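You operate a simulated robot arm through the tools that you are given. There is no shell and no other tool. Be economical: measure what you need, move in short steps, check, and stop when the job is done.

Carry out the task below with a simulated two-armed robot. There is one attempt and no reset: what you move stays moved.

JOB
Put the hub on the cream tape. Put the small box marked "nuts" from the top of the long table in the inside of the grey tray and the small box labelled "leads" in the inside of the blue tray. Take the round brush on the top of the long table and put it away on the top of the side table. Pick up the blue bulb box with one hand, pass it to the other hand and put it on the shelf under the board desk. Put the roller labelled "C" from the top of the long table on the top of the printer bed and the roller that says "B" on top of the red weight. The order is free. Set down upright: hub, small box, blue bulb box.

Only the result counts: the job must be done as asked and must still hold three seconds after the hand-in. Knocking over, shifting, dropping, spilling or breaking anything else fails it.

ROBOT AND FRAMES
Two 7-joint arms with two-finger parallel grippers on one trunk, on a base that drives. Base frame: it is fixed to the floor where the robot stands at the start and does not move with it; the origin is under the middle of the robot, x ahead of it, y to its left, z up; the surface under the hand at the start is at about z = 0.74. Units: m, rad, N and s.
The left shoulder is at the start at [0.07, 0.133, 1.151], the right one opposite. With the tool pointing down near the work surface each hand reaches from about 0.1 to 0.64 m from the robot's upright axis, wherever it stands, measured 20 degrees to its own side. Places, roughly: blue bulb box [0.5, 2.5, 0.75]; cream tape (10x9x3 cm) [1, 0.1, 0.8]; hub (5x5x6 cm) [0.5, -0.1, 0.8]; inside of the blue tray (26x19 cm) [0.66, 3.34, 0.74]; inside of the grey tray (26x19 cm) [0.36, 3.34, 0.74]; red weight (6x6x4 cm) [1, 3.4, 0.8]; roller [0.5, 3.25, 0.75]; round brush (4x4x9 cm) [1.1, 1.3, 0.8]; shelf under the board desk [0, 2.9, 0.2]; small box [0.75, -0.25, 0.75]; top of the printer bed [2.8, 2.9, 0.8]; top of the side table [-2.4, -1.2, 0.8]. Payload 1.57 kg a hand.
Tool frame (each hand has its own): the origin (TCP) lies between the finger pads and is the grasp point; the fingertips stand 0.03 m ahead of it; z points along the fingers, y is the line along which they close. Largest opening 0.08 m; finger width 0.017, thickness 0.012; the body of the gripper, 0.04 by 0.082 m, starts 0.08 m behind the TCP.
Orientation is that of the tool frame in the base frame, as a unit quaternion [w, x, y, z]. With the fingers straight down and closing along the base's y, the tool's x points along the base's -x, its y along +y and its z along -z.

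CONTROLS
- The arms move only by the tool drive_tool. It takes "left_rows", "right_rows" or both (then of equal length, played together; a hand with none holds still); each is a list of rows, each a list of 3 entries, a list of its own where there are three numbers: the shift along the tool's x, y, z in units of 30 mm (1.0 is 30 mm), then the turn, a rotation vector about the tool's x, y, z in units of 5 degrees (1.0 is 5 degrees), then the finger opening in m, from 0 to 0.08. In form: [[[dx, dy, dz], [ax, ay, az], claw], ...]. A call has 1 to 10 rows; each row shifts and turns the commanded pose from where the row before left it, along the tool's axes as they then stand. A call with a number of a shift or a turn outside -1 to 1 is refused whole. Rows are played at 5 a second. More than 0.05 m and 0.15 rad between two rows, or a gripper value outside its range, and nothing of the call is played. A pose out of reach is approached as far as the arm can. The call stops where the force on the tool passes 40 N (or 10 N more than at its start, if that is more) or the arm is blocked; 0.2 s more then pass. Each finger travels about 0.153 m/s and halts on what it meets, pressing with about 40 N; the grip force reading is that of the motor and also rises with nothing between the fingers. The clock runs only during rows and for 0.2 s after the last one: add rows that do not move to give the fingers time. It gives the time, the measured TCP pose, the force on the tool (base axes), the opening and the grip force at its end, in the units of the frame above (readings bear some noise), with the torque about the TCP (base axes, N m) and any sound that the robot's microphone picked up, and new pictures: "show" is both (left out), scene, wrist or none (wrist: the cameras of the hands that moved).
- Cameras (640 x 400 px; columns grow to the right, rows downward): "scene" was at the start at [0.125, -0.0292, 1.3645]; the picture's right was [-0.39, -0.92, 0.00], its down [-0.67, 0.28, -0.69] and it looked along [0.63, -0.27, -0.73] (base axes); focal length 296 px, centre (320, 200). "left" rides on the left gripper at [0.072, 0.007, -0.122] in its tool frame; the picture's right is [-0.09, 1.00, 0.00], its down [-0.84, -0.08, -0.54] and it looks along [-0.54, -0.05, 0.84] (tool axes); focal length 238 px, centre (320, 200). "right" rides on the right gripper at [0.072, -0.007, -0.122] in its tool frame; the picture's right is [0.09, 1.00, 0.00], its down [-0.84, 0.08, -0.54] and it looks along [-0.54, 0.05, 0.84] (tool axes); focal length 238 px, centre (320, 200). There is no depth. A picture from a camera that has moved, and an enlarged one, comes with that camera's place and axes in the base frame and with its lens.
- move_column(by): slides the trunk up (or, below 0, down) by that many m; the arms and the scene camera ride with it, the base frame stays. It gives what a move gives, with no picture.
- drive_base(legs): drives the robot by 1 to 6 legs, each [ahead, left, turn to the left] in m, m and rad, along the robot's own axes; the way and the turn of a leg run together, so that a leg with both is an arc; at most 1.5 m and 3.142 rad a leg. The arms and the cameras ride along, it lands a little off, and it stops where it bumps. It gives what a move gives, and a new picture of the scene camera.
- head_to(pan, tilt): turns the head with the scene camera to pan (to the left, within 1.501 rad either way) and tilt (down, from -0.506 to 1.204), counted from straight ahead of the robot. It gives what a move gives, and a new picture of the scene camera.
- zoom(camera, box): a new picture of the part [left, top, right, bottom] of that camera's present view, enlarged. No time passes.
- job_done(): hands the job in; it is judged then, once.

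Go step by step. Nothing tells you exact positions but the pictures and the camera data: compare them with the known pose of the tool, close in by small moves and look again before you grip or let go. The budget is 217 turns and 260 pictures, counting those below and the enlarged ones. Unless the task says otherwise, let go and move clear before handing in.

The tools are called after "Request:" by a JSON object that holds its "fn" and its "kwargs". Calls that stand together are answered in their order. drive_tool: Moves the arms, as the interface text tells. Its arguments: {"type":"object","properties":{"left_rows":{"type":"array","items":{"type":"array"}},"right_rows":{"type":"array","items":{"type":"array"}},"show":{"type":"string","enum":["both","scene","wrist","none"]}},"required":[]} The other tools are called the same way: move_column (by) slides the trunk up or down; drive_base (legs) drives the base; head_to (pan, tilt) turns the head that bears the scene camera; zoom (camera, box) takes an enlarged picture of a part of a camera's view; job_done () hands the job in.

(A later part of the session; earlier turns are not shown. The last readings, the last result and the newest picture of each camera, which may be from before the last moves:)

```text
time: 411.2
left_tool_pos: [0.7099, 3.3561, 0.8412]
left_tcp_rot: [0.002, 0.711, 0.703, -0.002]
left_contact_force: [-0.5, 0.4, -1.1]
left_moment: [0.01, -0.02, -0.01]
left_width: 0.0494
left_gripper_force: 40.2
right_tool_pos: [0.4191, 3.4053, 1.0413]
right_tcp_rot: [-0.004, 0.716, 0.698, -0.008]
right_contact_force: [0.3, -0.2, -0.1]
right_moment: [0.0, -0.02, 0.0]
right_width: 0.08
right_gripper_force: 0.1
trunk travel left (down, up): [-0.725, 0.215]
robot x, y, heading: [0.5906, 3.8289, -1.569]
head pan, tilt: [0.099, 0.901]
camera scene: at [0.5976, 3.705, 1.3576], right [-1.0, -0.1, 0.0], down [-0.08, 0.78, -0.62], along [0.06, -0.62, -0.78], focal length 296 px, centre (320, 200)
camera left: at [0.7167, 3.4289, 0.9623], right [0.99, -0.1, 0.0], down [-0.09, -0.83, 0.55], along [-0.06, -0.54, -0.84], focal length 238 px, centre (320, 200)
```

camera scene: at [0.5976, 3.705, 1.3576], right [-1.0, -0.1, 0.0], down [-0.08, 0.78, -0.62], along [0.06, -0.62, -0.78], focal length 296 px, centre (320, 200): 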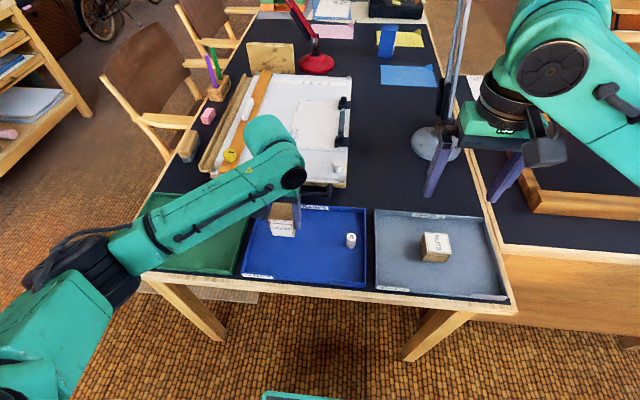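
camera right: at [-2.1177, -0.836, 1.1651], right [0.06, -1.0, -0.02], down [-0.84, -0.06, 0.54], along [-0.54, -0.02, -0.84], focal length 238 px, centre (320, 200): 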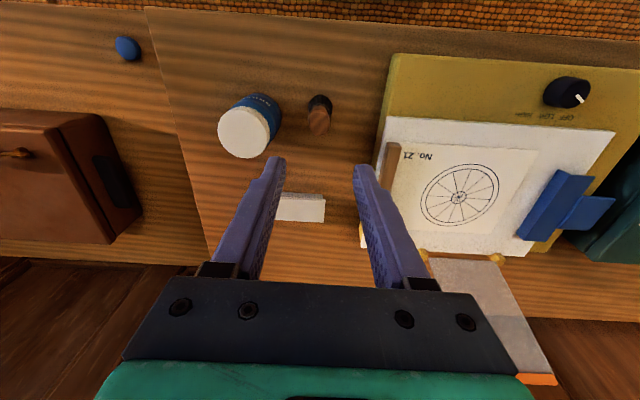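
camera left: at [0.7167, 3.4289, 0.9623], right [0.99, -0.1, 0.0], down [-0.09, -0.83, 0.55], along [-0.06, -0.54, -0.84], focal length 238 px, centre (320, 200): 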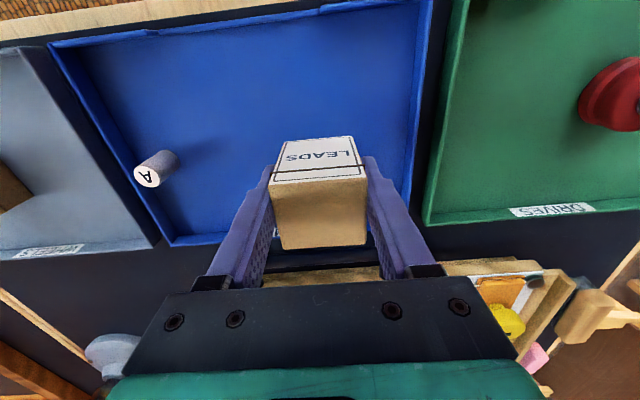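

Request:
{"fn": "drive_tool", "kwargs": {"left_rows": [[[0.3, 0, 0.7], [0, 0, 0], 0.0], [[0, 0, 0.7], [0, 0, 0], 0.0], [[0, 0, 0.2], [0, 0, 0], 0.0], [[0, 0, 0], [0, 0, 0], 0.0]], "show": "none"}}

Request:
{"fn": "drive_tool", "kwargs": {"left_rows": [[[0, 0, 0.1], [0, 0, 0], 0.0], [[0, 0, 0], [0, 0, 0], 0.0]], "show": "none"}}

Request:
{"fn": "drive_tool", "kwargs": {"left_rows": [[[0, 0, 0.1], [0, 0, 0], 0.0], [[0, 0, 0], [0, 0, 0], 0.0]], "show": "wrist"}}

```text
time: 412.2
left_tool_pos: [0.7102, 3.3657, 0.794]
left_tcp_rot: [0.002, 0.711, 0.703, 0.0]
left_contact_force: [-0.5, 0.1, -0.6]
left_moment: [0.01, 0.0, -0.01]
left_width: 0.0494
left_gripper_force: 40.2
right_tool_pos: [0.4184, 3.4057, 1.0409]
right_tcp_rot: [-0.005, 0.716, 0.698, -0.009]
right_contact_force: [0.3, -0.1, -1.1]
right_moment: [0.01, 0.02, 0.01]
right_width: 0.0801
right_gripper_force: 0.0
trunk travel left (down, up): [-0.725, 0.215]
robot x, y, heading: [0.5903, 3.8267, -1.574]
head pan, tilt: [0.099, 0.901]
```

```text
time: 412.8
left_tool_pos: [0.71, 3.3647, 0.7907]
left_tcp_rot: [0.002, 0.711, 0.703, 0.0]
left_contact_force: [0.2, 0.4, -1.3]
left_moment: [-0.01, -0.02, -0.01]
left_width: 0.0492
left_gripper_force: 40.0
right_tool_pos: [0.4181, 3.4055, 1.0417]
right_tcp_rot: [-0.004, 0.717, 0.697, -0.009]
right_contact_force: [-0.6, -0.3, 0.0]
right_moment: [-0.02, 0.0, -0.02]
right_width: 0.08
right_gripper_force: 0.0
trunk travel left (down, up): [-0.725, 0.215]
robot x, y, heading: [0.5886, 3.8247, -1.574]
head pan, tilt: [0.099, 0.901]
```

```text
time: 413.4
left_tool_pos: [0.7098, 3.3663, 0.7896]
left_tcp_rot: [0.001, 0.712, 0.703, -0.002]
left_contact_force: [0.9, -1.5, 8.8]
left_moment: [0.11, 0.02, 0.0]
left_width: 0.0495
left_gripper_force: 40.6
right_tool_pos: [0.4191, 3.4073, 1.0414]
right_tcp_rot: [-0.004, 0.716, 0.698, -0.008]
right_contact_force: [-0.6, 0.4, -0.7]
right_moment: [-0.04, -0.01, 0.0]
right_width: 0.0802
right_gripper_force: 0.2
trunk travel left (down, up): [-0.725, 0.215]
robot x, y, heading: [0.5929, 3.8275, -1.574]
head pan, tilt: [0.099, 0.901]
camera left: at [0.7165, 3.4386, 0.9099], right [0.99, -0.1, 0.0], down [-0.09, -0.83, 0.55], along [-0.06, -0.55, -0.84], focal length 238 px, centre (320, 200)
```

left: 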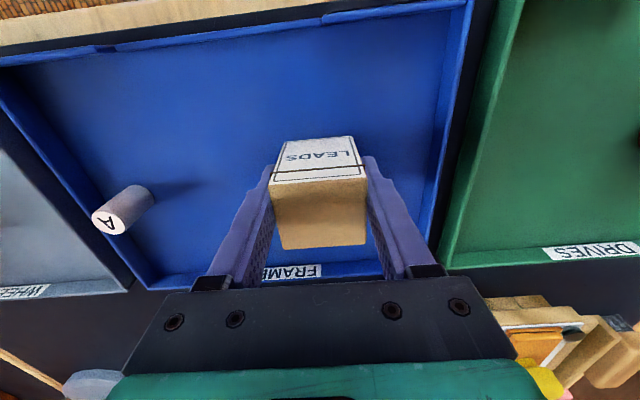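

Contact. Release and rise.

Request:
{"fn": "drive_tool", "kwargs": {"left_rows": [[[0, 0, -0.03], [0, 0, 0], 0.0], [[0, 0, 0], [0, 0, 0], 0.06], [[0, 0, 0], [0, 0, 0], 0.07], [[0, 0, -0.7], [0, 0, 0], 0.07], [[0, 0, -1], [0, 0, 0], 0.07], [[0, 0, -1], [0, 0, 0], 0.07], [[0, 0, -1], [0, 0, 0], 0.07], [[0, 0, -1], [0, 0, 0], 0.07], [[0, 0, -1], [0, 0, 0], 0.07], [[0.5, 0.5, -1], [0, 0, 0], 0.07]], "show": "both"}}

```text
time: 415.6
left_tool_pos: [0.7261, 3.3823, 0.9895]
left_tcp_rot: [0.002, 0.711, 0.703, -0.001]
left_contact_force: [-0.3, 0.1, -0.4]
left_moment: [-0.01, 0.02, 0.01]
left_width: 0.0697
left_gripper_force: 0.1
right_tool_pos: [0.4202, 3.4068, 1.0425]
right_tcp_rot: [-0.004, 0.716, 0.698, -0.009]
right_contact_force: [0.1, 0.5, -0.2]
right_moment: [-0.04, 0.03, 0.03]
right_width: 0.0798
right_gripper_force: 0.1
trunk travel left (down, up): [-0.725, 0.215]
robot x, y, heading: [0.5881, 3.8293, -1.571]
head pan, tilt: [0.099, 0.901]
camera scene: at [0.5992, 3.7071, 1.3577], right [-1.0, -0.1, 0.0], down [-0.08, 0.78, -0.62], along [0.06, -0.62, -0.78], focal length 296 px, centre (320, 200)
camera left: at [0.7335, 3.4561, 1.1095], right [0.99, -0.1, 0.0], down [-0.09, -0.83, 0.55], along [-0.06, -0.54, -0.84], focal length 238 px, centre (320, 200)
```

scene: 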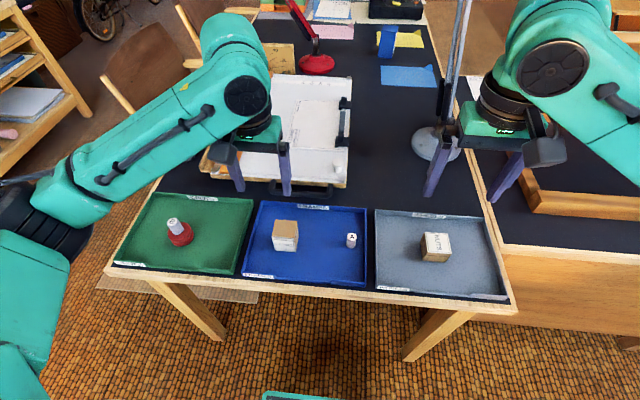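
left: 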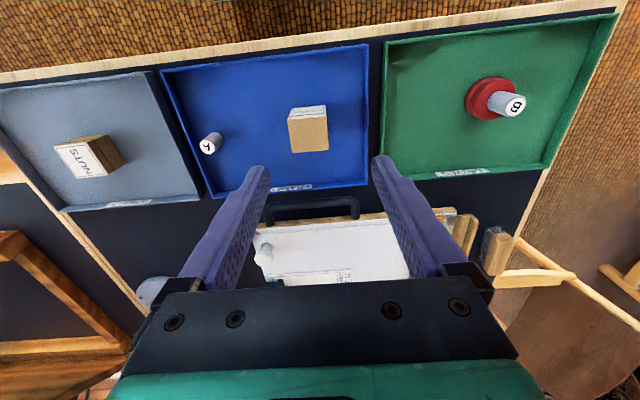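

All three tray/weight items are good. Now the bulb box: drive back round (lane, south end) to the west side.

Request:
{"fn": "drive_base", "kwargs": {"legs": [[-0.17, 0, 0], [0, 1.3, 0], [1.5, 0, 0], [1.5, 0, 0], [1.5, 0, 0], [0.65, 0, 0]]}}

```text
time: 447.6
left_tool_pos: [2.3064, -1.5485, 0.9883]
left_tcp_rot: [0.003, 0.697, 0.717, -0.001]
left_contact_force: [0.1, -0.7, 0.2]
left_moment: [0.01, -0.03, -0.02]
left_width: 0.0699
left_gripper_force: 0.1
right_tool_pos: [1.9993, -1.5373, 1.0418]
right_tcp_rot: [-0.004, 0.702, 0.713, -0.008]
right_contact_force: [-0.2, -0.1, 0.1]
right_moment: [0.05, 0.02, 0.01]
right_width: 0.0803
right_gripper_force: 0.1
trunk travel left (down, up): [-0.725, 0.215]
robot x, y, heading: [2.1519, -1.1116, -1.533]
head pan, tilt: [0.099, 0.901]
camera scene: at [2.1647, -1.2299, 1.3577], right [-0.99, -0.14, 0.0], down [-0.11, 0.78, -0.62], along [0.09, -0.62, -0.78], focal length 296 px, centre (320, 200)
```

scene: 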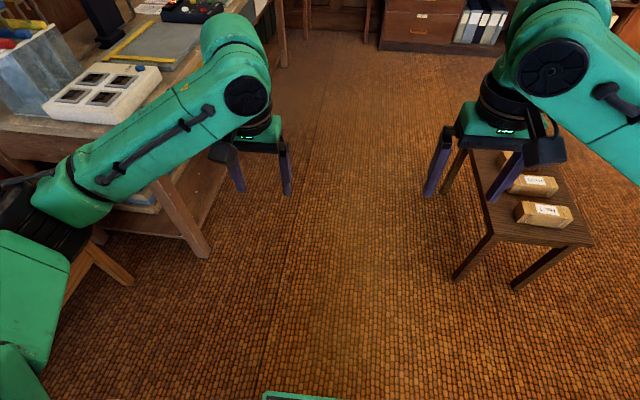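

Request:
{"fn": "drive_base", "kwargs": {"legs": [[0, -1.5, 0], [0, -1.2, 0], [0, 0, 1.55], [0, 0, 1.55]]}}

Request:
{"fn": "head_to", "kwargs": {"pan": 0.0, "tilt": 0.35}}

```text
time: 468.3
left_tool_pos: [-0.7045, -0.7961, 0.9884]
left_tcp_rot: [0.0, -0.706, 0.708, 0.002]
left_contact_force: [-0.4, 0.3, 0.5]
left_moment: [-0.02, -0.02, 0.01]
left_width: 0.0698
left_gripper_force: 0.1
right_tool_pos: [-0.3975, -0.818, 1.041]
right_tcp_rot: [0.007, -0.701, 0.713, -0.005]
right_contact_force: [-0.2, 0.5, 0.1]
right_moment: [-0.01, 0.0, -0.02]
right_width: 0.0799
right_gripper_force: 0.0
trunk travel left (down, up): [-0.725, 0.215]
robot x, y, heading: [-0.5659, -1.2433, 1.574]
head pan, tilt: [0.099, 0.901]
camera scene: at [-0.5716, -1.1151, 1.3576], right [0.99, 0.11, 0.0], down [0.08, -0.78, -0.62], along [-0.07, 0.62, -0.78], focal length 296 px, centre (320, 200)
```

scene: 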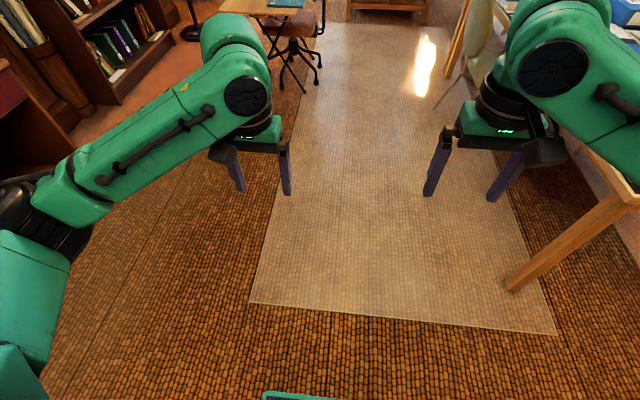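

```text
time: 469.3
left_tool_pos: [-0.7041, -0.7958, 0.9886]
left_tcp_rot: [0.001, -0.706, 0.709, 0.002]
left_contact_force: [-1.0, 0.8, 0.1]
left_moment: [0.02, -0.01, 0.05]
left_width: 0.0701
left_gripper_force: 0.2
right_tool_pos: [-0.3975, -0.8184, 1.0411]
right_tcp_rot: [0.008, -0.701, 0.713, -0.003]
right_contact_force: [0.4, -0.2, 0.2]
right_moment: [0.01, 0.04, -0.02]
right_width: 0.0801
right_gripper_force: 0.1
trunk travel left (down, up): [-0.725, 0.215]
robot x, y, heading: [-0.5609, -1.2424, 1.576]
head pan, tilt: [0.0, 0.351]
camera scene: at [-0.5643, -1.0971, 1.4051], right [1.0, 0.01, 0.0], down [0.0, -0.34, -0.94], along [-0.01, 0.94, -0.34], focal length 296 px, centre (320, 200)
```

scene: 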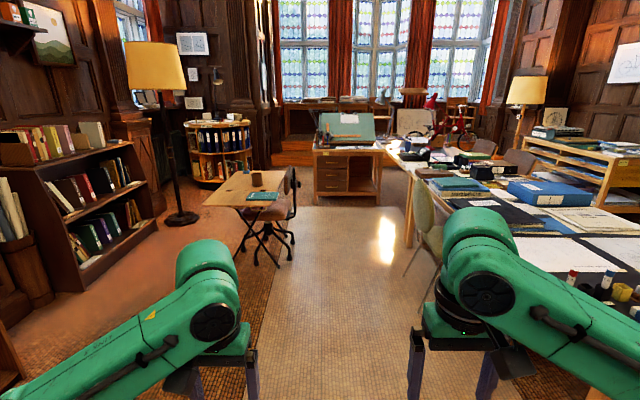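

Clear rug lane ahead. Drive north to about (-0.3, 1.3).

Request:
{"fn": "drive_base", "kwargs": {"legs": [[1.4, 0, 0], [1.2, 0, 0], [0, -0.3, 0]]}}

Request:
{"fn": "head_to", "kwargs": {"pan": -0.2, "tilt": 0.7}}

```text
time: 483.7
left_tool_pos: [-0.4096, 1.8356, 0.9883]
left_tcp_rot: [0.001, -0.707, 0.707, 0.001]
left_contact_force: [0.0, 0.0, -0.7]
left_moment: [0.0, -0.02, 0.03]
left_width: 0.0699
left_gripper_force: 0.0
right_tool_pos: [-0.1019, 1.8144, 1.042]
right_tcp_rot: [0.008, -0.702, 0.713, -0.004]
right_contact_force: [0.7, -0.1, -0.3]
right_moment: [-0.01, 0.0, -0.04]
right_width: 0.0802
right_gripper_force: 0.1
trunk travel left (down, up): [-0.725, 0.215]
robot x, y, heading: [-0.2712, 1.3887, 1.58]
head pan, tilt: [0.0, 0.351]
camera scene: at [-0.2693, 1.5344, 1.4052], right [1.0, 0.01, 0.0], down [0.0, -0.34, -0.94], along [-0.01, 0.94, -0.34], focal length 296 px, centre (320, 200)
```

scene: 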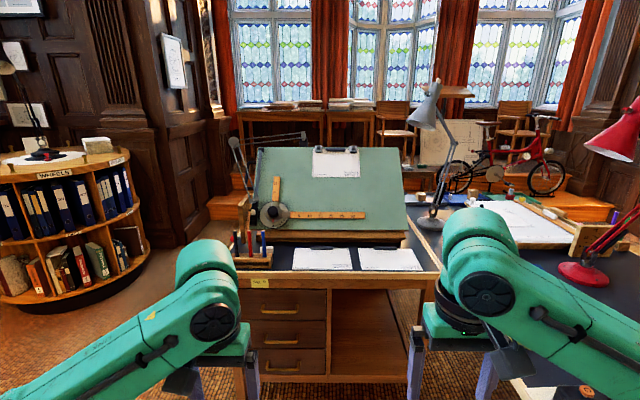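

```text
time: 484.5
left_tool_pos: [-0.4088, 1.8345, 0.9876]
left_tcp_rot: [0.001, -0.707, 0.707, 0.002]
left_contact_force: [-0.1, -0.4, -0.6]
left_moment: [-0.01, -0.04, -0.03]
left_width: 0.0698
left_gripper_force: 0.1
right_tool_pos: [-0.0999, 1.8129, 1.0411]
right_tcp_rot: [0.008, -0.702, 0.712, -0.004]
right_contact_force: [0.3, 0.3, 0.5]
right_moment: [0.0, 0.02, 0.03]
right_width: 0.0799
right_gripper_force: 0.1
trunk travel left (down, up): [-0.725, 0.215]
robot x, y, heading: [-0.2669, 1.3874, 1.58]
head pan, tilt: [-0.201, 0.7]
camera scene: at [-0.2513, 1.5247, 1.3738], right [0.98, -0.19, 0.0], down [-0.12, -0.63, -0.77], along [0.15, 0.75, -0.64], focal length 296 px, centre (320, 200)
```

scene: 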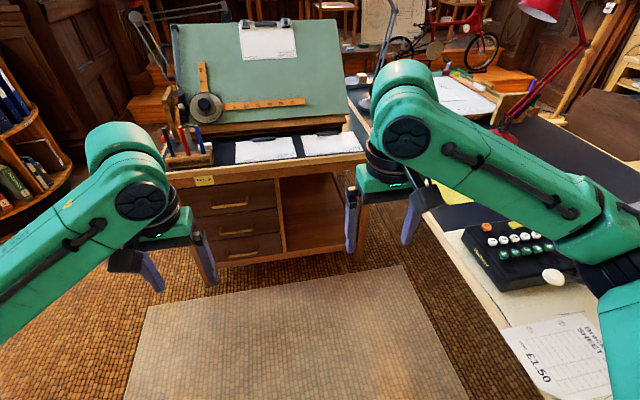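

The desk's open compartment spans about x -0.22…0.07, front y≈2.5. I'll pick the bulb box with the left hand: turn toward it and move closer.

Request:
{"fn": "drive_base", "kwargs": {"legs": [[0, 0, -1.25], [0.36, 0.48, 0]]}}

Request:
{"fn": "head_to", "kwargs": {"pan": 0.2, "tilt": 0.7}}

```text
time: 490.9
left_tool_pos: [0.2683, 2.2471, 0.9877]
left_tcp_rot: [0.002, -0.174, 0.985, 0.002]
left_contact_force: [0.5, -0.8, 0.3]
left_moment: [-0.02, 0.0, -0.02]
left_width: 0.0702
left_gripper_force: 0.1
right_tool_pos: [0.3551, 1.9521, 1.0414]
right_tcp_rot: [0.004, -0.169, 0.986, -0.008]
right_contact_force: [0.1, 0.3, 0.1]
right_moment: [0.02, 0.02, -0.02]
right_width: 0.0802
right_gripper_force: 0.1
trunk travel left (down, up): [-0.725, 0.215]
robot x, y, heading: [-0.1023, 1.9624, 0.367]
head pan, tilt: [-0.201, 0.7]
camera scene: at [0.0305, 1.9935, 1.3738], right [0.16, -0.99, 0.0], down [-0.64, -0.1, -0.76], along [0.75, 0.12, -0.64], focal length 296 px, centre (320, 200)
```

scene: 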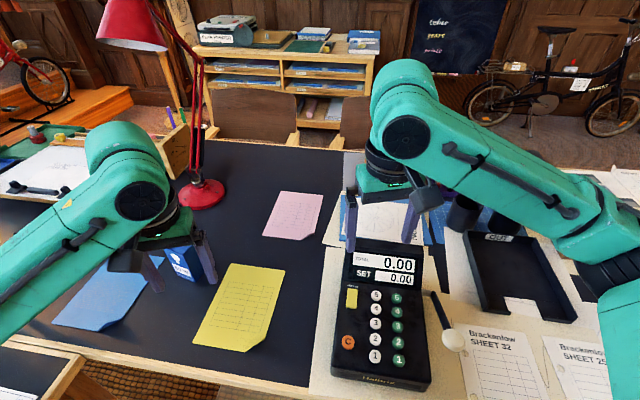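

```text
time: 491.8
left_tool_pos: [0.2696, 2.2479, 0.9877]
left_tcp_rot: [0.001, -0.176, 0.984, 0.001]
left_contact_force: [-0.1, -0.6, 0.2]
left_moment: [-0.05, 0.02, -0.01]
left_width: 0.0702
left_gripper_force: 0.0
right_tool_pos: [0.355, 1.9527, 1.0416]
right_tcp_rot: [0.004, -0.168, 0.986, -0.008]
right_contact_force: [0.0, 0.6, 0.1]
right_moment: [0.03, 0.03, 0.02]
right_width: 0.08
right_gripper_force: 0.1
trunk travel left (down, up): [-0.725, 0.215]
robot x, y, heading: [-0.1017, 1.9595, 0.364]
head pan, tilt: [0.201, 0.7]
camera scene: at [0.0187, 2.0255, 1.3738], right [0.53, -0.85, 0.0], down [-0.55, -0.34, -0.76], along [0.65, 0.41, -0.64], focal length 296 px, centre (320, 200)
```

scene: 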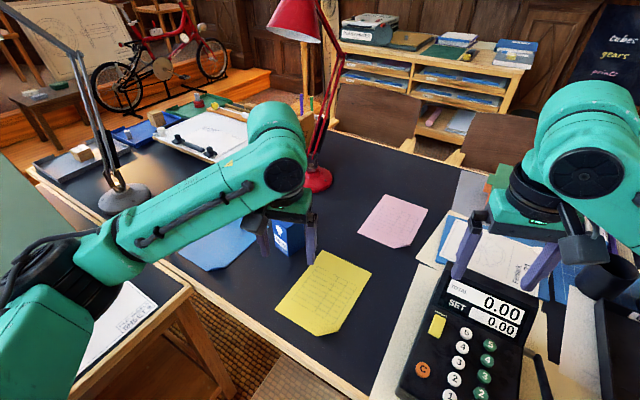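

Request:
{"fn": "zoom", "kwargs": {"camera": "left", "box": [0, 0, 640, 400]}}

Request:
{"fn": "zoom", "kwargs": {"camera": "scene", "box": [220, 180, 340, 280]}}

```text
1.00 times, centred on (320, 200) of left (not enlarged: the box is as wide or as high as the picture)
camera zoom: at [0.1977, 2.2296, 1.109], right [-0.26, 0.97, 0.0], down [0.81, 0.21, 0.55], along [0.53, 0.14, -0.84], focal length 238 px, centre (320, 200)
```

zoom: 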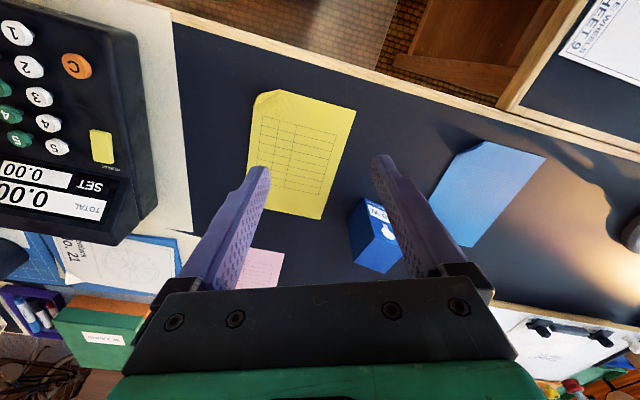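

```text
4.00 times, centred on (280, 230) of scene
camera zoom: at [0.0187, 2.0255, 1.3738], right [0.53, -0.85, 0.0], down [-0.55, -0.34, -0.76], along [0.65, 0.41, -0.64], focal length 1182 px, centre (480, 80)
```

zoom: 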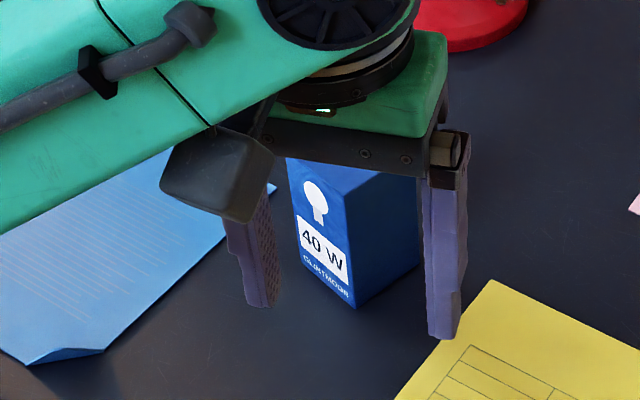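

Blue bulb box ≈ (0.44, 2.385), about 9–10 cm tall. Move the hand nearer and look again.

Request:
{"fn": "drive_tool", "kwargs": {"left_rows": [[[-0.8, 0.55, 0], [0, 0, 0], 0.08], [[-0.8, 0.55, 0], [0, 0, 0], 0.08], [[-0.8, 0.55, 0], [0, 0, 0], 0.08], [[-0.8, 0.3, 0], [0, 0, 0], 0.08]], "show": "both"}}

```text
time: 492.8
left_tool_pos: [0.3388, 2.3355, 0.9877]
left_tcp_rot: [0.002, -0.174, 0.985, 0.001]
left_contact_force: [0.0, 0.1, -0.1]
left_moment: [-0.03, -0.01, 0.01]
left_width: 0.0799
left_gripper_force: 0.2
right_tool_pos: [0.3556, 1.9523, 1.0401]
right_tcp_rot: [0.003, -0.168, 0.986, -0.009]
right_contact_force: [0.3, 0.1, -0.7]
right_moment: [0.01, 0.0, 0.0]
right_width: 0.0798
right_gripper_force: 0.0
trunk travel left (down, up): [-0.725, 0.215]
robot x, y, heading: [-0.0974, 1.9585, 0.368]
head pan, tilt: [0.201, 0.7]
camera scene: at [0.0199, 2.0257, 1.3736], right [0.53, -0.85, 0.0], down [-0.55, -0.34, -0.76], along [0.65, 0.41, -0.64], focal length 296 px, centre (320, 200)
camera left: at [0.2677, 2.3181, 1.1089], right [-0.26, 0.97, 0.0], down [0.81, 0.21, 0.55], along [0.53, 0.14, -0.84], focal length 238 px, centre (320, 200)
```

scene: 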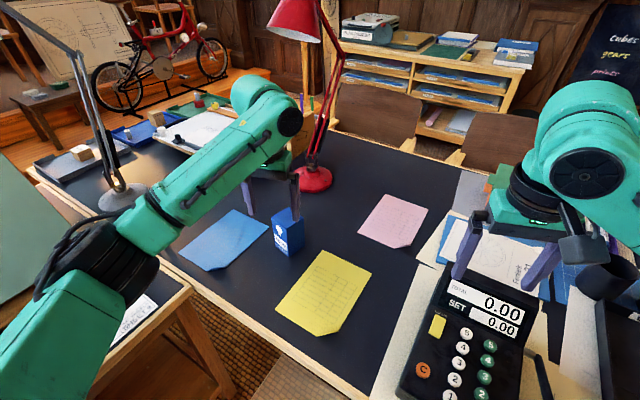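
left: 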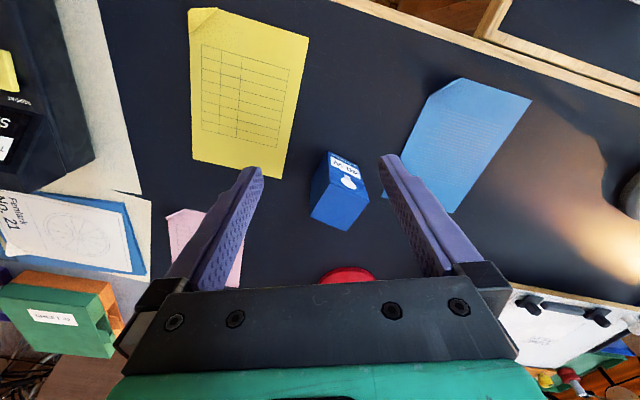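

The box (~5×5×10 cm) is centred near (0.439, 2.39), top z≈0.843. It's slightly out of reach; nudge the base toward it.

Request:
{"fn": "drive_base", "kwargs": {"legs": [[0.095, 0.03, 0]]}}

Request:
{"fn": "drive_tool", "kwargs": {"left_rows": [[[0.3, 0, 0], [0, 0, 1], 0.08], [[0.3, 0, 0], [0, 0, 1], 0.08], [[0.3, 0, 0], [0, 0, 1], 0.08], [[0, 0, 0], [0, 0, 1], 0.08], [[0, 0, 0], [0, 0, 1], 0.08], [[0, 0, 0], [0, 0, 1], 0.08]], "show": "wrist"}}

```text
time: 493.9
left_tool_pos: [0.4124, 2.3963, 0.989]
left_tcp_rot: [0.003, -0.174, 0.985, 0.002]
left_contact_force: [-0.3, -0.1, 0.5]
left_moment: [0.0, 0.0, -0.04]
left_width: 0.0801
left_gripper_force: 0.0
right_tool_pos: [0.4309, 2.012, 1.0405]
right_tcp_rot: [0.005, -0.167, 0.986, -0.008]
right_contact_force: [0.3, -0.1, -1.0]
right_moment: [0.01, 0.03, -0.01]
right_width: 0.0799
right_gripper_force: 0.1
trunk travel left (down, up): [-0.725, 0.215]
robot x, y, heading: [-0.0235, 2.0251, 0.36]
head pan, tilt: [0.201, 0.7]
camera scene: at [0.0938, 2.0862, 1.3739], right [0.53, -0.85, 0.0], down [-0.54, -0.34, -0.77], along [0.65, 0.41, -0.64], focal length 296 px, centre (320, 200)
```

scene: 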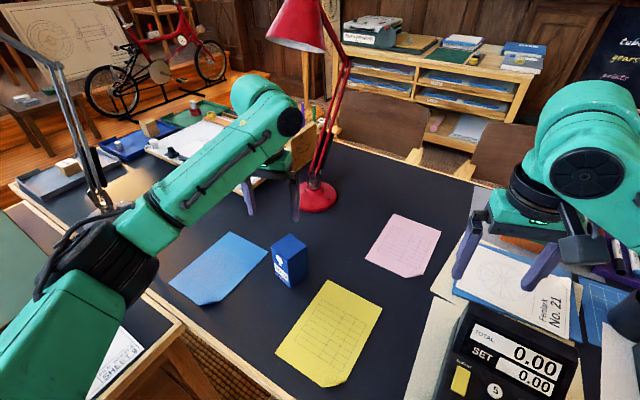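

```text
time: 495.3
left_tool_pos: [0.3875, 2.3906, 0.9882]
left_tcp_rot: [0.002, 0.087, 0.996, 0.002]
left_contact_force: [0.6, 0.3, -1.0]
left_moment: [-0.02, -0.01, -0.01]
left_width: 0.0799
left_gripper_force: 0.1
right_tool_pos: [0.4307, 2.0133, 1.041]
right_tcp_rot: [0.004, -0.168, 0.986, -0.008]
right_contact_force: [-0.1, -0.4, -0.5]
right_moment: [0.04, -0.01, 0.02]
right_width: 0.08
right_gripper_force: 0.1
trunk travel left (down, up): [-0.725, 0.215]
robot x, y, heading: [-0.0267, 2.023, 0.367]
head pan, tilt: [0.201, 0.7]
camera left: at [0.3168, 2.4095, 1.1092], right [0.26, 0.96, 0.0], down [0.81, -0.22, 0.54], along [0.53, -0.14, -0.84], focal length 238 px, centre (320, 200)
```

left: 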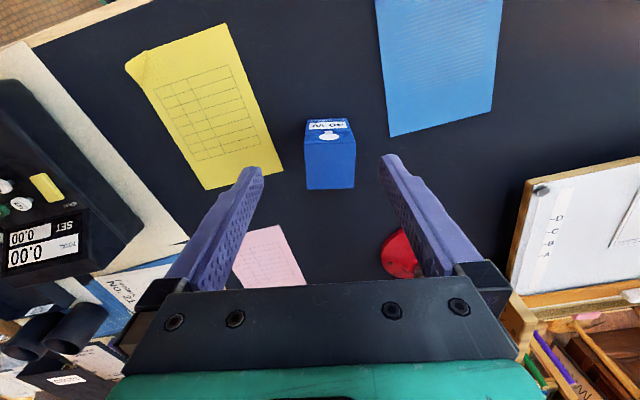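

The hand is square with the box. Centre on it and descend to its top part.

Request:
{"fn": "drive_tool", "kwargs": {"left_rows": [[[-0.9, 0.13, 0], [0, 0, 0], 0.08], [[-0.83, 0.12, 0], [0, 0, 0], 0.08], [[0, 0, 1], [0, 0, 0], 0.08], [[0, 0, 1], [0, 0, 0], 0.08], [[0, 0, 0.8], [0, 0, 0], 0.08]], "show": "wrist"}}

```text
time: 496.5
left_tool_pos: [0.4411, 2.3875, 0.9034]
left_tcp_rot: [0.003, 0.086, 0.996, 0.001]
left_contact_force: [-0.4, 0.2, 0.1]
left_moment: [-0.01, 0.0, -0.03]
left_width: 0.08
left_gripper_force: 0.1
right_tool_pos: [0.4311, 2.0133, 1.0403]
right_tcp_rot: [0.004, -0.168, 0.986, -0.008]
right_contact_force: [0.3, 0.3, 0.7]
right_moment: [-0.02, 0.04, -0.02]
right_width: 0.0802
right_gripper_force: 0.0
trunk travel left (down, up): [-0.725, 0.215]
robot x, y, heading: [-0.0265, 2.0227, 0.36]
head pan, tilt: [0.201, 0.7]
camera left: at [0.3696, 2.4067, 1.0247], right [0.26, 0.96, 0.0], down [0.81, -0.22, 0.54], along [0.53, -0.14, -0.84], focal length 238 px, centre (320, 200)
```

left: 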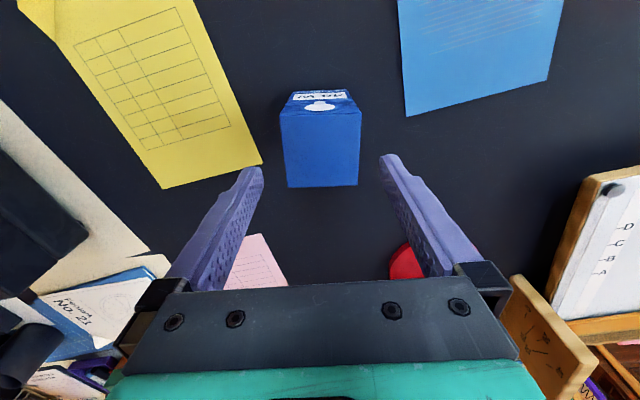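

Request:
{"fn": "drive_tool", "kwargs": {"left_rows": [[[0.1, 0.03, 0.8], [0, 0, 0], 0.08], [[0, 0, 0.8], [0, 0, 0], 0.08], [[0, 0, 0.6], [0, 0, 0], 0.08], [[0, 0, 0], [0, 0, 0], 0.08]], "show": "wrist"}}

```text
time: 497.5
left_tool_pos: [0.4384, 2.3905, 0.8395]
left_tcp_rot: [0.002, 0.087, 0.996, 0.002]
left_contact_force: [-0.3, 0.1, -0.4]
left_moment: [0.02, 0.0, 0.0]
left_width: 0.0799
left_gripper_force: 0.0
right_tool_pos: [0.4315, 2.0138, 1.0409]
right_tcp_rot: [0.004, -0.167, 0.986, -0.008]
right_contact_force: [0.3, -0.9, 1.1]
right_moment: [-0.01, 0.01, -0.01]
right_width: 0.0798
right_gripper_force: 0.1
trunk travel left (down, up): [-0.725, 0.215]
robot x, y, heading: [-0.025, 2.0238, 0.363]
head pan, tilt: [0.201, 0.7]
camera left: at [0.3671, 2.4089, 0.9602], right [0.26, 0.96, 0.0], down [0.81, -0.22, 0.54], along [0.53, -0.14, -0.84], focal length 238 px, centre (320, 200)
```

left: 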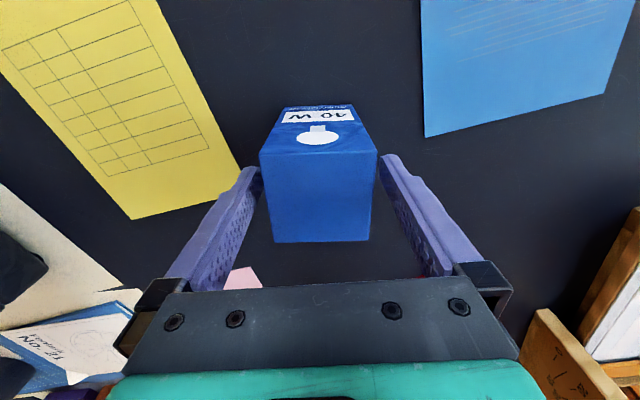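

Fingers straddle the box. Close and lift.

Request:
{"fn": "drive_tool", "kwargs": {"left_rows": [[[0, 0, 0.1], [0, 0, 0], 0.08], [[0, 0, 0], [0, 0, 0], 0.0], [[0, 0, 0], [0, 0, 0], 0.0], [[0, 0, 0], [0, 0, 0], 0.0], [[0, 0, -0.5], [0, 0, 0], 0.0], [[0, 0, -1], [0, 0, 0], 0.0], [[0, 0, -1], [0, 0, 0], 0.0], [[0, 0, -1], [0, 0, 0], 0.0], [[0, 0, -1], [0, 0, 0], 0.0], [[0, 0, -1], [0, 0, 0], 0.0]], "show": "both"}}

```text
time: 499.7
left_tool_pos: [0.435, 2.3874, 0.999]
left_tcp_rot: [0.002, 0.087, 0.996, 0.002]
left_contact_force: [0.1, 0.1, -0.4]
left_moment: [0.04, 0.03, 0.0]
left_width: 0.0598
left_gripper_force: 39.7
right_tool_pos: [0.431, 2.0137, 1.0409]
right_tcp_rot: [0.004, -0.168, 0.986, -0.008]
right_contact_force: [-0.3, 0.5, -0.4]
right_moment: [0.0, -0.02, -0.02]
right_width: 0.08
right_gripper_force: 0.1
trunk travel left (down, up): [-0.725, 0.215]
robot x, y, heading: [-0.024, 2.0182, 0.36]
head pan, tilt: [0.201, 0.7]
camera scene: at [0.0943, 2.0866, 1.3738], right [0.53, -0.85, 0.0], down [-0.54, -0.34, -0.77], along [0.65, 0.41, -0.64], focal length 296 px, centre (320, 200)
camera left: at [0.3643, 2.4076, 1.1205], right [0.26, 0.97, 0.0], down [0.81, -0.22, 0.54], along [0.53, -0.14, -0.84], focal length 238 px, centre (320, 200)
```

scene: 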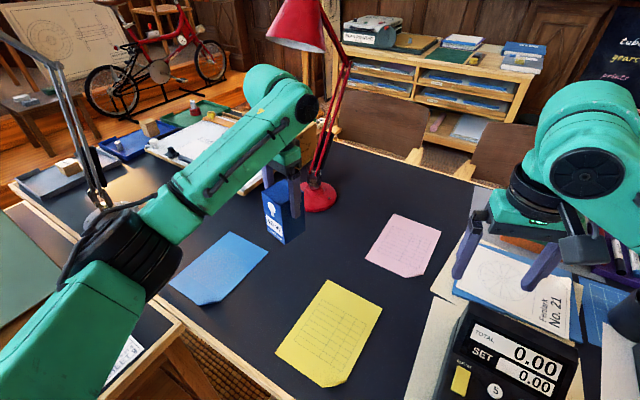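
left: 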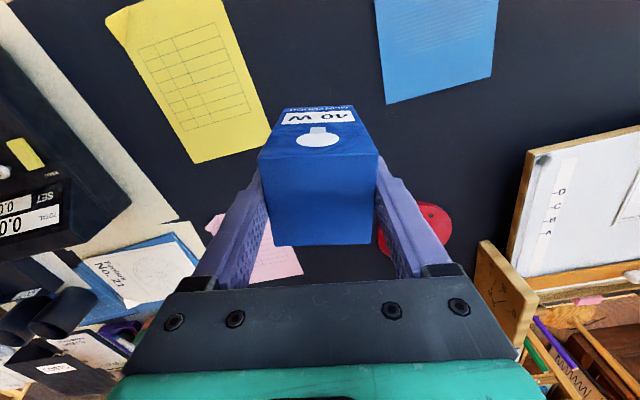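

Box held at its top. Raise, straighten yaw, pull in; then drive back from the table.

Request:
{"fn": "drive_tool", "kwargs": {"left_rows": [[[0, 0, -1], [0, 0, -1], 0.0], [[0, 0, -1], [0, 0, -1], 0.0], [[0.4, 0, 0], [0, 0, -1], 0.0], [[0.6, 0, 0], [0, 0, -1], 0.0], [[0.8, 0, 0], [0, 0, -1], 0.0], [[0.8, 0, 0], [0, 0, -1], 0.0], [[0.8, 0, 0], [0, 0, 0], 0.0], [[0.8, 0, 0], [0, 0, 0], 0.0]], "show": "none"}}

Request:
{"fn": "drive_base", "kwargs": {"legs": [[-0.4, 0, 0], [0, 0, 1.2]]}}

Request:
{"fn": "head_to", "kwargs": {"pan": 0.0, "tilt": 0.8}}

```text
time: 501.5
left_tool_pos: [0.3148, 2.3617, 1.0597]
left_tcp_rot: [0.002, -0.174, 0.985, 0.001]
left_contact_force: [0.7, 0.0, -0.2]
left_moment: [-0.01, -0.03, -0.01]
left_width: 0.0597
left_gripper_force: 40.6
right_tool_pos: [0.4309, 2.0116, 1.0427]
right_tcp_rot: [0.005, -0.167, 0.986, -0.009]
right_contact_force: [-0.2, -0.1, -0.1]
right_moment: [0.0, 0.06, 0.0]
right_width: 0.0798
right_gripper_force: 0.1
trunk travel left (down, up): [-0.725, 0.215]
robot x, y, heading: [-0.025, 2.0222, 0.358]
head pan, tilt: [0.201, 0.7]
```

```text
time: 507.1
left_tool_pos: [-0.607, 2.3136, 1.06]
left_tcp_rot: [0.001, -0.706, 0.708, 0.003]
left_contact_force: [-0.4, 0.9, -0.5]
left_moment: [0.02, -0.01, 0.01]
left_width: 0.0594
left_gripper_force: 39.7
right_tool_pos: [-0.2408, 2.3015, 1.0412]
right_tcp_rot: [0.008, -0.702, 0.713, -0.005]
right_contact_force: [0.0, -0.6, -0.1]
right_moment: [0.02, 0.0, 0.01]
right_width: 0.0803
right_gripper_force: 0.0
trunk travel left (down, up): [-0.725, 0.215]
robot x, y, heading: [-0.4098, 1.8702, 1.574]
head pan, tilt: [0.201, 0.7]
camera scene: at [-0.4239, 2.0112, 1.3738], right [0.98, 0.21, 0.0], down [0.13, -0.63, -0.76], along [-0.16, 0.75, -0.64], focal length 296 px, centre (320, 200)
```

scene: 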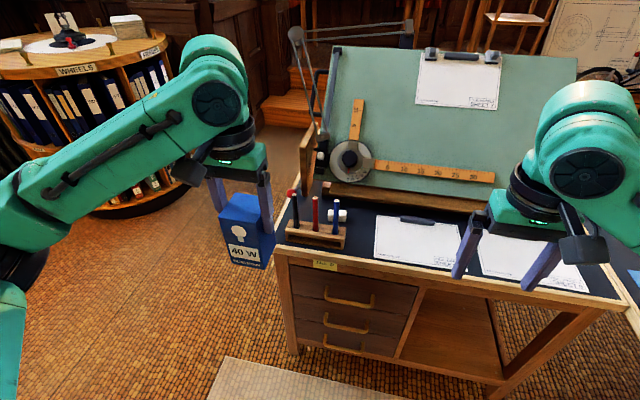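

```text
time: 507.8
left_tool_pos: [-0.6073, 2.3139, 1.0599]
left_tcp_rot: [0.001, -0.706, 0.708, 0.002]
left_contact_force: [0.2, -0.2, -0.1]
left_moment: [0.0, 0.01, 0.0]
left_width: 0.0596
left_gripper_force: 39.4
right_tool_pos: [-0.2404, 2.3001, 1.04]
right_tcp_rot: [0.009, -0.702, 0.713, -0.004]
right_contact_force: [0.6, 0.4, -0.5]
right_moment: [0.03, -0.02, -0.01]
right_width: 0.0797
right_gripper_force: 0.0
trunk travel left (down, up): [-0.725, 0.215]
robot x, y, heading: [-0.4101, 1.8731, 1.58]
head pan, tilt: [0.0, 0.799]
camera scene: at [-0.4073, 2.0088, 1.3655], right [1.0, 0.01, 0.0], down [0.01, -0.72, -0.7], along [-0.01, 0.7, -0.72], focal length 296 px, centre (320, 200)
```

scene: 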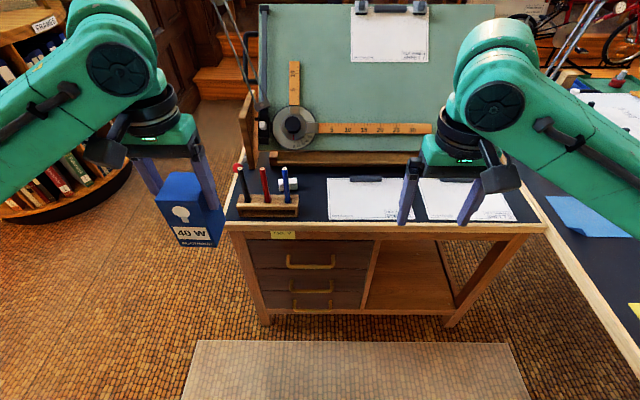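

Clear view of the shelf compartment. Back off for the handover: base back 0.45 m, and begin pitching the right hand forward.

Request:
{"fn": "drive_base", "kwargs": {"legs": [[-0.45, 0, 0]]}}

Request:
{"fn": "drive_tool", "kwargs": {"right_rows": [[[0, -0.3, 0], [0, -1, 0], 0.08], [[0, -0.3, 0], [0, -1, 0], 0.08], [[0, -0.3, 0], [0, -1, 0], 0.08], [[0, -0.3, 0], [0, -1, 0], 0.08], [[0, -0.3, 0], [0, -1, 0], 0.08], [[0, -0.3, 0], [0, -1, 0], 0.08], [[0, -0.3, 0], [0, -1, 0], 0.08], [[0, -0.3, 0], [0, -1, 0], 0.08], [[0, -0.3, 0], [0, -1, 0], 0.08], [[0, 0, 0], [0, -1, 0], 0.08]], "show": "none"}}

Request:
{"fn": "drive_tool", "kwargs": {"right_rows": [[[0, 0, 0], [0, -1, 0], 0.08], [[0, 0, 0], [0, -1, 0], 0.08], [[0, 0, 0], [0, -1, 0], 0.08], [[0, 0, 0], [0, -1, 0], 0.08], [[0, 0, 0], [0, -1, 0], 0.08], [[0, 0, 0], [0, -1, 0], 0.08], [[0, 0, 0], [0, -1, 0], 0.08], [[0, 0, 0], [0, -1, 0], 0.08], [[0, 0, 0], [-1, 0, 0], 0.08], [[0, 0, 0], [-1, 0, 0], 0.08]], "show": "scene"}}

```text
time: 510.5
left_tool_pos: [-0.6015, 1.8641, 1.0598]
left_tcp_rot: [0.001, -0.704, 0.71, 0.002]
left_contact_force: [-0.6, -0.6, -0.9]
left_moment: [0.02, -0.02, -0.02]
left_width: 0.0596
left_gripper_force: 39.7
right_tool_pos: [-0.235, 1.8482, 1.0401]
right_tcp_rot: [0.007, -0.698, 0.716, -0.005]
right_contact_force: [-0.4, -0.6, 0.6]
right_moment: [0.01, 0.02, 0.0]
right_width: 0.0799
right_gripper_force: 0.0
trunk travel left (down, up): [-0.725, 0.215]
robot x, y, heading: [-0.407, 1.4245, 1.573]
head pan, tilt: [0.0, 0.799]
camera scene: at [-0.404, 1.5583, 1.3654], right [1.0, 0.0, 0.0], down [0.0, -0.72, -0.7], along [0.0, 0.7, -0.72], focal length 296 px, centre (320, 200)
```

scene: 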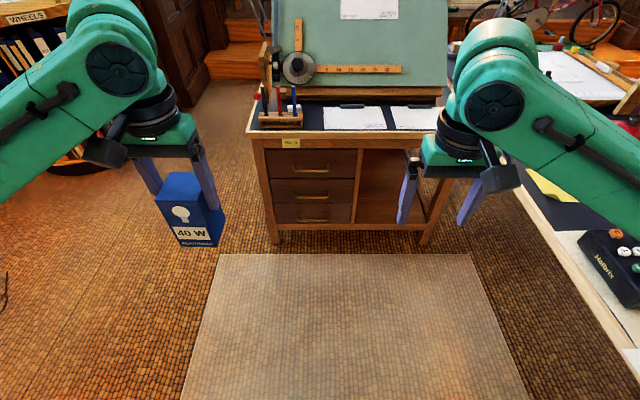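

```text
time: 512.7
left_tool_pos: [-0.6036, 1.8631, 1.0596]
left_tcp_rot: [0.002, -0.703, 0.711, 0.001]
left_contact_force: [-0.7, 0.3, -1.2]
left_moment: [-0.04, -0.03, -0.03]
left_width: 0.0596
left_gripper_force: 40.0
right_tool_pos: [-0.2006, 1.878, 1.0635]
right_tcp_rot: [0.311, -0.634, 0.646, 0.29]
right_contact_force: [-0.2, -0.4, 0.3]
right_moment: [0.0, -0.01, 0.01]
right_width: 0.0798
right_gripper_force: 0.0
right hand out of reach, approached as far as the arm can: row 6, 7, 8
trunk travel left (down, up): [-0.725, 0.215]
robot x, y, heading: [-0.4017, 1.4239, 1.571]
head pan, tilt: [0.0, 0.799]
```

```text
time: 513.4
left_tool_pos: [-0.6002, 1.8636, 1.0601]
left_tcp_rot: [0.0, -0.703, 0.711, 0.002]
left_contact_force: [0.2, 0.3, -0.9]
left_moment: [0.01, 0.01, -0.03]
left_width: 0.0592
left_gripper_force: 40.1
right_tool_pos: [-0.1617, 1.8868, 1.0713]
right_tcp_rot: [-0.444, 0.62, -0.583, -0.281]
right_contact_force: [0.2, -0.5, -0.4]
right_moment: [0.01, 0.02, 0.04]
right_width: 0.08
right_gripper_force: 0.0
right hand out of reach, approached as far as the arm can: row 2, 3
trunk travel left (down, up): [-0.725, 0.215]
robot x, y, heading: [-0.4071, 1.4254, 1.57]
head pan, tilt: [0.0, 0.799]
stopped in row 3 (right hand): the arm was blocked; the commanded pose is now the measured one
camera scene: at [-0.4016, 1.5576, 1.3655], right [1.0, 0.0, 0.0], down [0.0, -0.72, -0.7], along [0.0, 0.7, -0.72], focal length 296 px, centre (320, 200)
```

scene: 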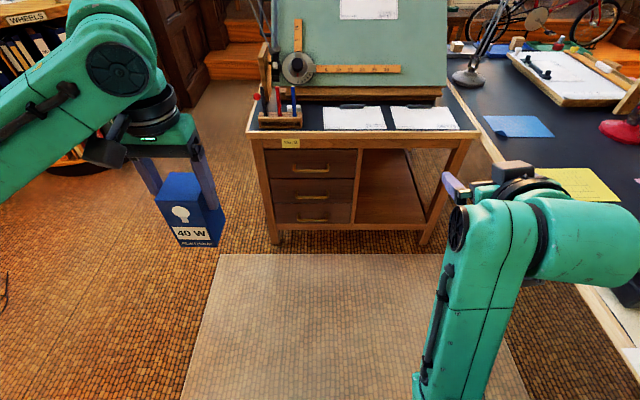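

Same inside-elbow tendency; yaw the right hand leftward first to bring the elbow out.

Request:
{"fn": "drive_tool", "kwargs": {"right_rows": [[[0, 0, 0.2], [-1, 0, 0], 0.08], [[0, 0, 0.2], [-1, 0, 0], 0.08], [[0, 0, 0.2], [-1, 0, 0], 0.08], [[0, 0, 0], [-1, 0, 0], 0.08], [[0, 0, 0], [-1, 0, 0], 0.08], [[0, 0, 0], [-1, 0, 0], 0.08], [[0, 0, 0], [-1, 0, 0], 0.08], [[0, 0, 0], [-1, 0, 0], 0.08], [[0, 0, 0], [-1, 0, 0], 0.08], [[0, 0, 0], [-1, 0, 0], 0.08]], "show": "scene"}}

```text
time: 515.6
left_tool_pos: [-0.6014, 1.8639, 1.0597]
left_tcp_rot: [0.001, -0.704, 0.71, 0.002]
left_contact_force: [0.1, 0.3, 0.3]
left_moment: [-0.01, 0.03, 0.02]
left_width: 0.0592
left_gripper_force: 40.1
right_tool_pos: [-0.1629, 1.9, 1.0647]
right_tcp_rot: [-0.14, 0.749, -0.409, -0.502]
right_contact_force: [0.9, 0.0, 0.1]
right_moment: [-0.02, -0.03, 0.03]
right_width: 0.0801
right_gripper_force: 0.1
trunk travel left (down, up): [-0.725, 0.215]
robot x, y, heading: [-0.403, 1.4226, 1.571]
head pan, tilt: [0.0, 0.799]
camera scene: at [-0.4032, 1.5575, 1.3655], right [1.0, 0.0, 0.0], down [0.0, -0.72, -0.7], along [0.0, 0.7, -0.72], focal length 296 px, centre (320, 200)
```

scene: 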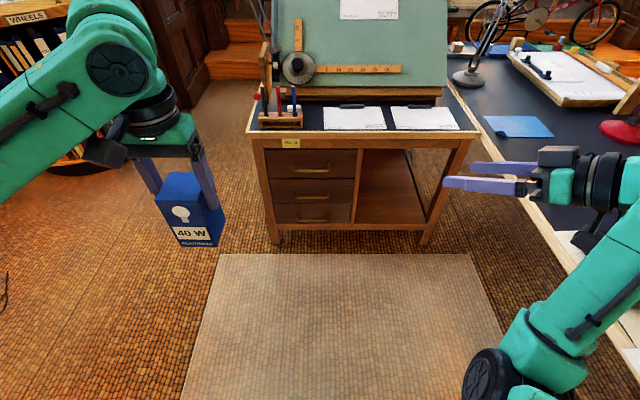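

Request:
{"fn": "drive_tool", "kwargs": {"right_rows": [[[0, 0, 0], [-0.92, -0.42, -0.45], 0.08], [[0, 0, 0], [-0.92, -0.42, -0.45], 0.08], [[0, 0, 0], [-0.92, -0.42, -0.45], 0.08], [[0, 0, 0], [-0.92, -0.42, -0.45], 0.08], [[0, 0, 0], [-0.92, -0.42, -0.45], 0.08], [[0, 0, 0], [-0.92, -0.42, -0.45], 0.08], [[0, 0, 0], [-0.92, -0.42, -0.45], 0.08], [[0, 0, 0], [-0.92, -0.42, -0.45], 0.08], [[0, 0, 0], [-0.92, -0.42, -0.45], 0.08], [[0, 0, 0], [-0.92, -0.42, -0.45], 0.08]], "show": "scene"}}

```text
time: 517.8
left_tool_pos: [-0.6019, 1.8639, 1.0602]
left_tcp_rot: [0.001, -0.704, 0.71, 0.002]
left_contact_force: [0.6, -0.3, -0.9]
left_moment: [-0.01, -0.06, 0.0]
left_width: 0.0593
left_gripper_force: 39.9
right_tool_pos: [-0.1612, 1.9013, 1.0643]
right_tcp_rot: [0.002, -0.706, 0.002, 0.708]
right_contact_force: [0.2, -0.5, 0.1]
right_moment: [0.02, -0.02, 0.01]
right_width: 0.0801
right_gripper_force: 0.0
trunk travel left (down, up): [-0.725, 0.215]
robot x, y, heading: [-0.4032, 1.4268, 1.575]
head pan, tilt: [0.0, 0.799]
camera scene: at [-0.4035, 1.5578, 1.3655], right [1.0, 0.0, 0.0], down [0.0, -0.72, -0.7], along [0.0, 0.7, -0.72], focal length 296 px, centre (320, 200)
```

scene: 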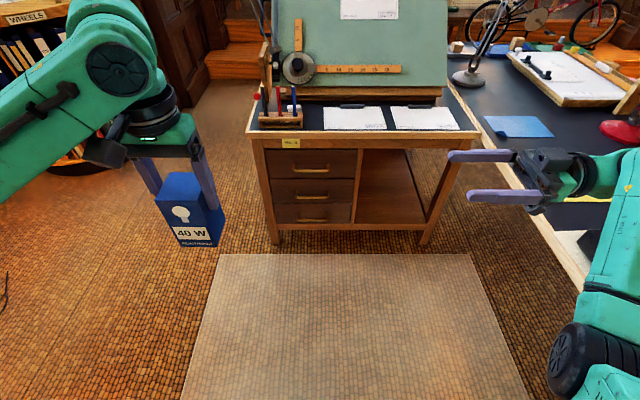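

Right hand is oriented (fingers pointing left). Bring the box toward the middle and the right hand to a pre-grasp just right of it.

Request:
{"fn": "drive_tool", "kwargs": {"left_rows": [[[0, -0.72, 0], [0, 0, 0], 0.0], [[0, -0.72, 0], [0, 0, 0], 0.0], [[0, -0.72, 0], [0, 0, 0], 0.0], [[0, -0.72, 0], [0, 0, 0], 0.0], [[0, -0.72, 0], [0, 0, 0], 0.0], [[0, -0.72, 0], [0, 0, 0], 0.0], [[0, -0.72, 0], [0, 0, 0], 0.0]], "right_rows": [[[0.28, 0.18, 0.85], [0, 0, 0], 0.08], [[0.28, 0.18, 0.85], [0, 0, 0], 0.08], [[0.28, 0.18, 0.85], [0, 0, 0], 0.08], [[0.28, 0.18, 0.85], [0, 0, 0], 0.08], [[0.28, 0.18, 0.85], [0, 0, 0], 0.08], [[0.28, 0.18, 0.85], [0, 0, 0], 0.08], [[0.28, 0.18, 0.85], [0, 0, 0], 0.08]], "show": "both"}}

```text
time: 519.4
left_tool_pos: [-0.4504, 1.8618, 1.0588]
left_tcp_rot: [0.001, -0.704, 0.71, 0.001]
left_contact_force: [-0.6, -0.7, 0.1]
left_moment: [0.02, 0.01, 0.02]
left_width: 0.0593
left_gripper_force: 39.3
right_tool_pos: [-0.3412, 1.8641, 1.006]
right_tcp_rot: [0.002, -0.707, 0.003, 0.707]
right_contact_force: [0.3, 0.2, 1.0]
right_moment: [0.01, 0.03, 0.04]
right_width: 0.0799
right_gripper_force: 0.1
trunk travel left (down, up): [-0.725, 0.215]
robot x, y, heading: [-0.4027, 1.4225, 1.573]
head pan, tilt: [0.0, 0.799]
camera scene: at [-0.4035, 1.5573, 1.3655], right [1.0, 0.0, 0.0], down [0.0, -0.72, -0.7], along [0.0, 0.7, -0.72], focal length 296 px, centre (320, 200)
camera right: at [-0.2195, 1.8698, 0.9352], right [-0.01, -1.0, -0.09], down [0.54, -0.08, 0.84], along [-0.84, -0.04, 0.54], focal length 238 px, centre (320, 200)
camera left: at [-0.4586, 1.7897, 1.1797], right [-0.99, 0.1, 0.0], down [0.09, 0.83, 0.55], along [0.05, 0.54, -0.84], focal length 238 px, centre (320, 200)
```

scene: 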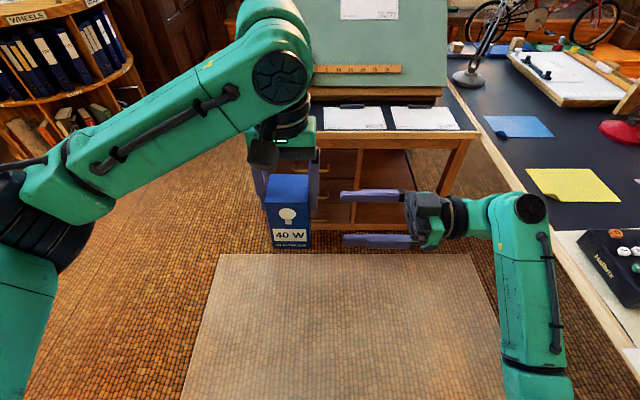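
right: 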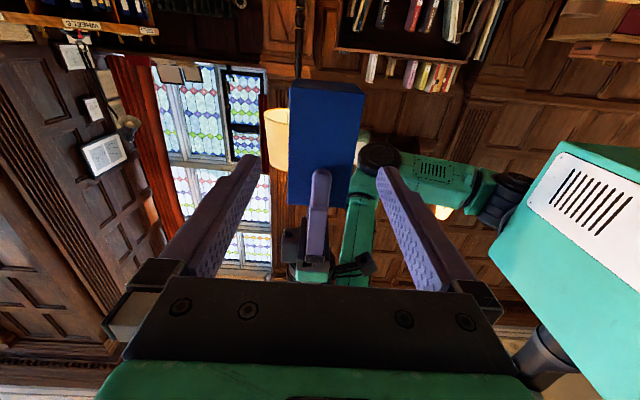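
left: 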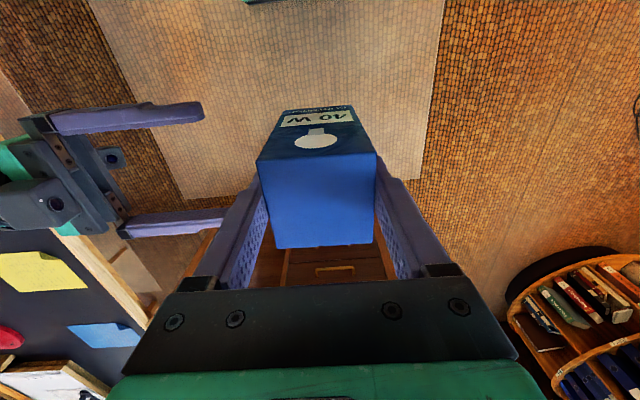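

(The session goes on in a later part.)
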